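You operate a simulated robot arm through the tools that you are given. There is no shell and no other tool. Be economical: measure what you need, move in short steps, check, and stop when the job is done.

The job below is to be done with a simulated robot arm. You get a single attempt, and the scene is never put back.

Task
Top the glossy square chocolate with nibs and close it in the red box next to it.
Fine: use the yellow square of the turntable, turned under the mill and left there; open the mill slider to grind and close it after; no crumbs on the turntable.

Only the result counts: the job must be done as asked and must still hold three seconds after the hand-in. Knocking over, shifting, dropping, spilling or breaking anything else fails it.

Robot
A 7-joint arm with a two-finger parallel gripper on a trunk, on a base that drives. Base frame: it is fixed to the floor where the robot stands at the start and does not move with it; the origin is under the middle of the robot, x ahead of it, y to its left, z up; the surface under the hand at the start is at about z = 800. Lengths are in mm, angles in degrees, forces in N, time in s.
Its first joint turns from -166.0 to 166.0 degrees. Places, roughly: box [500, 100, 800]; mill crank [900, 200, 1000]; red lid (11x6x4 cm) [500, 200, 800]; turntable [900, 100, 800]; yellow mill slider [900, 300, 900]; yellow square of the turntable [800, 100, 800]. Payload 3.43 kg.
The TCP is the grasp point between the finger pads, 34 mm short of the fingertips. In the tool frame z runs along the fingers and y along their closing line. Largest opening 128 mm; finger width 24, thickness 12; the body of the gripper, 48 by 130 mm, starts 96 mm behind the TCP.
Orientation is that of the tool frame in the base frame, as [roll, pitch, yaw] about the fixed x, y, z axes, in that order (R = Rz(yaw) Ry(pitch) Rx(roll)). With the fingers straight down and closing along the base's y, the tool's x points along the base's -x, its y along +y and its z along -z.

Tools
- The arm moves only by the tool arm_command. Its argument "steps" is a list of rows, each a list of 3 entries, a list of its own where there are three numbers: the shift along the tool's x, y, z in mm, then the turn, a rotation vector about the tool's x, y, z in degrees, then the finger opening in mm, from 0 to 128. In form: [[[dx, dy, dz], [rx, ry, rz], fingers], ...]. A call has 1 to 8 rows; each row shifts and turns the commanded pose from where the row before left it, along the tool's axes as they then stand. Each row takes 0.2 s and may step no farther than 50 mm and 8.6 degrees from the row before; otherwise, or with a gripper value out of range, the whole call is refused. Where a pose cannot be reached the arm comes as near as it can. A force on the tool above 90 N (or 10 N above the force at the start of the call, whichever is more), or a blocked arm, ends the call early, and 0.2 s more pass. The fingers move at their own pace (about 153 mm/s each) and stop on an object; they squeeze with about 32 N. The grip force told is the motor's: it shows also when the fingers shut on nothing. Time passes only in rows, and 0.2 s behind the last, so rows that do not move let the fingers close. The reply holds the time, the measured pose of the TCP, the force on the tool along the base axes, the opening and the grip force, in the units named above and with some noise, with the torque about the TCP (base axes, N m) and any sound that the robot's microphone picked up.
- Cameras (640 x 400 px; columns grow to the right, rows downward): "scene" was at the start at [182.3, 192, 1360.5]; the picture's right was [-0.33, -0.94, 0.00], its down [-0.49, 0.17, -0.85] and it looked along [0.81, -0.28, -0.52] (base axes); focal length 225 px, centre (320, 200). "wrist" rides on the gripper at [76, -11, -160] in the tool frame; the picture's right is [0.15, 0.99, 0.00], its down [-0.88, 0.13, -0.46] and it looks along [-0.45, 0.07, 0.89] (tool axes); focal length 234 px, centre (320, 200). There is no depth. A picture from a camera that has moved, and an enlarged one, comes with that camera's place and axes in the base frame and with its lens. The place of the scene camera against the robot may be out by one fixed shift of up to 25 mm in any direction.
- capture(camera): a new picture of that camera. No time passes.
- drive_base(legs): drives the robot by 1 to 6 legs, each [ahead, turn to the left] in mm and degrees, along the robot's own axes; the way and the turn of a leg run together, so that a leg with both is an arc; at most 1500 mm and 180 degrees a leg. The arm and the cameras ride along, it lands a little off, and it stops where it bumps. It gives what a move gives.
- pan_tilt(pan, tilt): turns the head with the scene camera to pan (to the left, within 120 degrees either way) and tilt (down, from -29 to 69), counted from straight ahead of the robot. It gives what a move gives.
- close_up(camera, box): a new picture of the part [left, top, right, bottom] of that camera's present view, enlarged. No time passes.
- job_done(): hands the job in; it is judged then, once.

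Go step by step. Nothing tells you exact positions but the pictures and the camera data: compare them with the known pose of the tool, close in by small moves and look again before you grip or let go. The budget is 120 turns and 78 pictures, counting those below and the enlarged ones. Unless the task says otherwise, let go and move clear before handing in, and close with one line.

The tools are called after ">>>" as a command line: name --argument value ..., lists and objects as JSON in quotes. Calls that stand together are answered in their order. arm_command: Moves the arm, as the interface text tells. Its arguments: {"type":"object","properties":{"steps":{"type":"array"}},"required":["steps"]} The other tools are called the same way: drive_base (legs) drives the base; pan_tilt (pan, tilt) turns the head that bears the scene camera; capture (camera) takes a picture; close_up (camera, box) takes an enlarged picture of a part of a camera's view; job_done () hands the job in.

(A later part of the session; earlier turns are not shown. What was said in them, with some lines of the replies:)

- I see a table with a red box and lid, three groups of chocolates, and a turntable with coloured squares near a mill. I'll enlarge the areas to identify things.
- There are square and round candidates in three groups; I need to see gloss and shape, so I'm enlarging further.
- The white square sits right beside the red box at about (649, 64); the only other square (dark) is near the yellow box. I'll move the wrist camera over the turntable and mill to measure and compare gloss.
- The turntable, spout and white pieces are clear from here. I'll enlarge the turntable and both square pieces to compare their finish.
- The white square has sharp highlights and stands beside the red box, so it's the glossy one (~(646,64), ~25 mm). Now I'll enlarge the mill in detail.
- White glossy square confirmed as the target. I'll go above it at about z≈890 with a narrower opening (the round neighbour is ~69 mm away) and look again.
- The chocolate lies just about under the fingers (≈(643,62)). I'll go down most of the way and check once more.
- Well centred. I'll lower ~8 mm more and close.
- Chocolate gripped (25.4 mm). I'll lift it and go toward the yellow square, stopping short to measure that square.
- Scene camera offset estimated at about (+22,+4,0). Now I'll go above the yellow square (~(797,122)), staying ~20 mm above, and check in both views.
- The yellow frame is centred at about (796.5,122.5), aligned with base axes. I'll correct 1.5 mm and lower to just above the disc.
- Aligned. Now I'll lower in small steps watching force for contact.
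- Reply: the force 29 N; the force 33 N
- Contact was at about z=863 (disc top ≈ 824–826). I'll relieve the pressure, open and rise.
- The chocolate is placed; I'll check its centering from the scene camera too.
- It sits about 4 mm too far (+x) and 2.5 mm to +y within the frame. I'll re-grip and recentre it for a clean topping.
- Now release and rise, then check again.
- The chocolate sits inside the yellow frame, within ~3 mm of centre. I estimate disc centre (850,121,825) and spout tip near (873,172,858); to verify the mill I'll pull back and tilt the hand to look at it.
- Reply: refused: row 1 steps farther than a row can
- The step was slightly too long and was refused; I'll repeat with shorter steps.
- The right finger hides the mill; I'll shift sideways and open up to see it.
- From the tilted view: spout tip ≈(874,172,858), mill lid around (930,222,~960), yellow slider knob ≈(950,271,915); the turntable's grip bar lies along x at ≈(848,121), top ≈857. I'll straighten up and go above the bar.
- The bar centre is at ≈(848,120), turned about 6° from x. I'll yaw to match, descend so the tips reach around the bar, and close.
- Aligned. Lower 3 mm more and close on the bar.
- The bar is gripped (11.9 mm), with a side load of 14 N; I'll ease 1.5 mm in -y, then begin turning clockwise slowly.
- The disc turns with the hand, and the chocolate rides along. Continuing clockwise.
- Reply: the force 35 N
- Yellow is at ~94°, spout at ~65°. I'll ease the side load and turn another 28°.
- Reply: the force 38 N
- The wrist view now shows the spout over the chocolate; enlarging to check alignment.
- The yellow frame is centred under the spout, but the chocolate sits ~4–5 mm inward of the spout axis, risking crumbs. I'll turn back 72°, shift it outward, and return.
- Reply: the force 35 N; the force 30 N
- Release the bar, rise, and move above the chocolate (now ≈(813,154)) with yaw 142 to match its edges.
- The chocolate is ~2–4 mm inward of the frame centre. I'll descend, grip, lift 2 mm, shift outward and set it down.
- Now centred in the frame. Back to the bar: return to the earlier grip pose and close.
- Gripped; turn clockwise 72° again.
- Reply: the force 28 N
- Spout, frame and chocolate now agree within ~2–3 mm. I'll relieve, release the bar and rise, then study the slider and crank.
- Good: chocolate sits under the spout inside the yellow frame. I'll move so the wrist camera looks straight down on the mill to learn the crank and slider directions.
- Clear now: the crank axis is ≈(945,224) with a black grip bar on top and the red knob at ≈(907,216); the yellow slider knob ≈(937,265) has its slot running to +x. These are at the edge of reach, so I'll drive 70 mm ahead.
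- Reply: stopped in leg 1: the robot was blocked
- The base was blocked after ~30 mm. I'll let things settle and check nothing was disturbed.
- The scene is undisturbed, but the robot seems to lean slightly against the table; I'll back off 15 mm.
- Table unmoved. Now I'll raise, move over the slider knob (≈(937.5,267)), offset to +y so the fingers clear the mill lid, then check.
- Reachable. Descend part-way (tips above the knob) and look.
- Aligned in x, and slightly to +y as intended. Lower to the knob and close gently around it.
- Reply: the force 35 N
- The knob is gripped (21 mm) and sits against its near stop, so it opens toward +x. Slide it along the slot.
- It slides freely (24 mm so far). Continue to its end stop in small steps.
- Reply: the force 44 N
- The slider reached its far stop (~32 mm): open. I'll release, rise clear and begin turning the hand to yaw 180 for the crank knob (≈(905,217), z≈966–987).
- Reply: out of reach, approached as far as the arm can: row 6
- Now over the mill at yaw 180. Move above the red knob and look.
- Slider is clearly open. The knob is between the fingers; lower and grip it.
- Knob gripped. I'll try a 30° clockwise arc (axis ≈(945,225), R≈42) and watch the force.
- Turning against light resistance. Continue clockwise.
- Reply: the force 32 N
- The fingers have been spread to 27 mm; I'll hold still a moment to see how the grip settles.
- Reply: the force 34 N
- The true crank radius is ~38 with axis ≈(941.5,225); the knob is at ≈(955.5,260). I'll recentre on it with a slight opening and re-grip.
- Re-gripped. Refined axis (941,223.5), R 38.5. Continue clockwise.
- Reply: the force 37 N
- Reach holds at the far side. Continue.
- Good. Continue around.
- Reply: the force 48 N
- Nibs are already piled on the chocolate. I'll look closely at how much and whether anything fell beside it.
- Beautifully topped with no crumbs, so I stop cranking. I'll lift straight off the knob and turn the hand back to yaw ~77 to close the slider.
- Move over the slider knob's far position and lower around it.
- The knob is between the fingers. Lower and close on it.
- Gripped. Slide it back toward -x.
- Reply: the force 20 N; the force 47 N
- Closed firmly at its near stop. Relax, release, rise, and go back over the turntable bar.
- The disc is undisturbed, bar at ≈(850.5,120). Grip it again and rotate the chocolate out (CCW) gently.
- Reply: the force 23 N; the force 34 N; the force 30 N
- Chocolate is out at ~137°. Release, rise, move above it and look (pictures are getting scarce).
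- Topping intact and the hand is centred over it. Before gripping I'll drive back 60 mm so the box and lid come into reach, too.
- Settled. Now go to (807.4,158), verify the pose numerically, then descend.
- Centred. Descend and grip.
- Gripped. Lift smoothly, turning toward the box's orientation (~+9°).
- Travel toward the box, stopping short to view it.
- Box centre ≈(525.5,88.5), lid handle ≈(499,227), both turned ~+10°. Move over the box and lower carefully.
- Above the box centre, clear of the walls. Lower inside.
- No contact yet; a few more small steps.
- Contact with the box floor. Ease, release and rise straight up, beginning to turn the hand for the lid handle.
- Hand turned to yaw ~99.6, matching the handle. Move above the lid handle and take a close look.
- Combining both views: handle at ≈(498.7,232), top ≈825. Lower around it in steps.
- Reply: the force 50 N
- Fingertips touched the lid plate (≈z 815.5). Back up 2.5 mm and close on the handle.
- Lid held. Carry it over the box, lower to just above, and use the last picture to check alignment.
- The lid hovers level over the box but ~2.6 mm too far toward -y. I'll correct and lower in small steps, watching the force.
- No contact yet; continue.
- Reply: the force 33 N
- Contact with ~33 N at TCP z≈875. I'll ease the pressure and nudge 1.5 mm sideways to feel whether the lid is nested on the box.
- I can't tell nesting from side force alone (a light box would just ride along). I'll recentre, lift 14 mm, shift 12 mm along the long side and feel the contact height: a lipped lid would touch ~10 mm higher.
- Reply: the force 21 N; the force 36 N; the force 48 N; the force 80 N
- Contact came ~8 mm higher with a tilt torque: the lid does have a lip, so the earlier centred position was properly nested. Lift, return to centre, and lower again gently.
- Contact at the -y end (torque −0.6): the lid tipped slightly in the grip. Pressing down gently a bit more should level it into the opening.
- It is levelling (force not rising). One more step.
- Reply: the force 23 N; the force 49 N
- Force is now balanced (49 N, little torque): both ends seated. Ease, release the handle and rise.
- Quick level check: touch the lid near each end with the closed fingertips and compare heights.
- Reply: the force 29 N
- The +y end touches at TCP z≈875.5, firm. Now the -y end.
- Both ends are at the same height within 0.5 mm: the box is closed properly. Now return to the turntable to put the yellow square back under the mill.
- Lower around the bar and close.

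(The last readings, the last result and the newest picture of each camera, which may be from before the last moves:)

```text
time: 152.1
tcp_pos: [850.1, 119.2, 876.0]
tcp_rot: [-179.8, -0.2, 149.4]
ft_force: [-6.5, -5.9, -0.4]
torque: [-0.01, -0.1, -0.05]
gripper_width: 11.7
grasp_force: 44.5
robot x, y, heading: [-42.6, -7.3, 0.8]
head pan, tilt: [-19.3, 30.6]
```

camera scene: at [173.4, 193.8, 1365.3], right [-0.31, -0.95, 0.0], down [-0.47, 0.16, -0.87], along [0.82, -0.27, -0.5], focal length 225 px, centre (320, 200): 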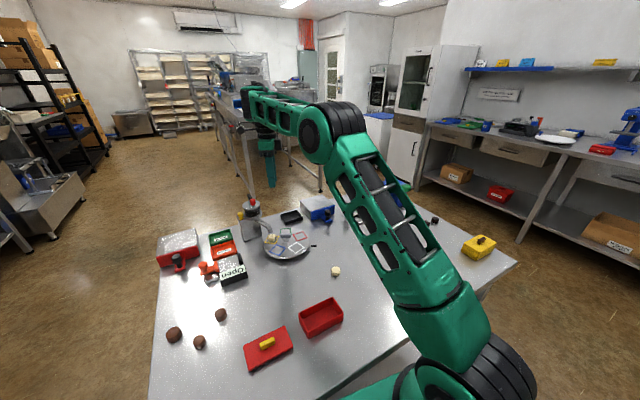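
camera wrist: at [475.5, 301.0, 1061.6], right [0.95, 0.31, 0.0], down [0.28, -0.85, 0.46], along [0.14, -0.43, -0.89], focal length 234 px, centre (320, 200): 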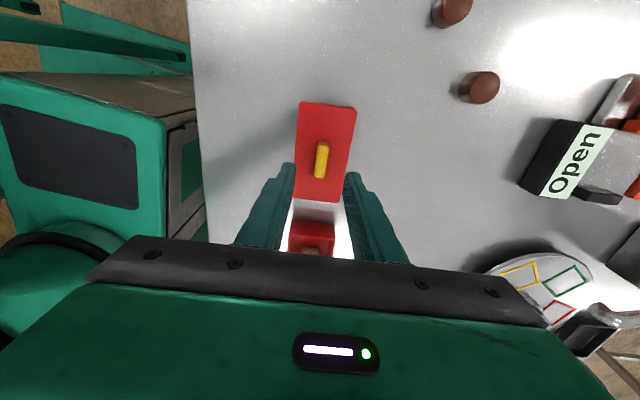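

Gripped (11.7 mm). Turn clockwise 72°.

>>> arm_command --steps '[[[0, 0, 0], [0, 0, 6], 0], [[0, 0, 0], [0, 0, 7], 0], [[0, 0, 0], [0, 0, 7], 0], [[0, 0, 0], [0, 0, 7], 0], [[0, 0, 0], [0, 0, 7], 0], [[0, 0, 0], [0, 0, 7], 0], [[0, 0, 0], [0, 0, 0], 0]]'

>>> arm_command --steps '[[[0, 0, 0], [0, 0, 7], 0], [[0, 0, 0], [0, 0, 7], 0], [[0, 0, 0], [0, 0, 7], 0], [[0, 0, 0], [0, 0, 6], 0], [[0, 0, 0], [0, 0, 4], 0], [[0, 0, 0], [0, 0, 0], 0]]'

```text
time: 153.7
tcp_pos: [849.0, 121.5, 875.8]
tcp_rot: [-179.8, 0.0, 108.5]
ft_force: [12.9, 5.1, -12.5]
torque: [1.08, -0.3, 0.01]
gripper_width: 11.9
grasp_force: 45.1
robot x, y, heading: [-42.4, -7.3, 1.3]
head pan, tilt: [-19.3, 30.6]
```

```text
time: 155.1
tcp_pos: [851.7, 120.7, 876.1]
tcp_rot: [180.0, 0.1, 77.5]
ft_force: [38.1, 13.4, -8.8]
torque: [0.93, -1.04, 0.06]
gripper_width: 11.5
grasp_force: 44.3
robot x, y, heading: [-41.6, -3.1, 1.3]
head pan, tilt: [-19.3, 30.6]
```

The disc is back at the milling angle (yaw 77.5, same as before). Relieve, release and move clear.

>>> arm_command --steps '[[[1.0, 1.8, 0], [0, 0, 0], 0], [[0, 0, 0], [0, 0, 0], 14], [[0, 0, 0], [0, 0, 0], 40], [[0, 0, -40], [0, 0, 0], 40], [[0, 0, -45], [0, 0, 0], 40], [[0, 0, -45], [0, 0, 0], 40], [[-40, -20, -15], [0, 0, 0], 40], [[-40, -20, 0], [0, 0, 0], 40]]'

```text
time: 156.9
tcp_pos: [796.5, 51.1, 1021.8]
tcp_rot: [-179.7, 0.1, 77.5]
ft_force: [0.5, 0.7, -1.1]
torque: [-0.05, 0.03, -0.03]
gripper_width: 40.1
grasp_force: 0.1
robot x, y, heading: [-41.8, -5.9, 1.2]
head pan, tilt: [-19.3, 30.6]
```

The hand is clear. The chocolate is topped and shut in the red box, the slider is closed, and the yellow square is back under the mill, so I'm handing in.

>>> job_done

```text
The job is handed in.
```

The glossy white square chocolate is topped with nibs and shut in the red box. The slider is closed and the yellow square is back under the mill. I saw no crumbs on the turntable in my last views of it. I had no pictures left at the end, so I confirmed the lid by touching both ends and the final turntable position from the arm's readings.
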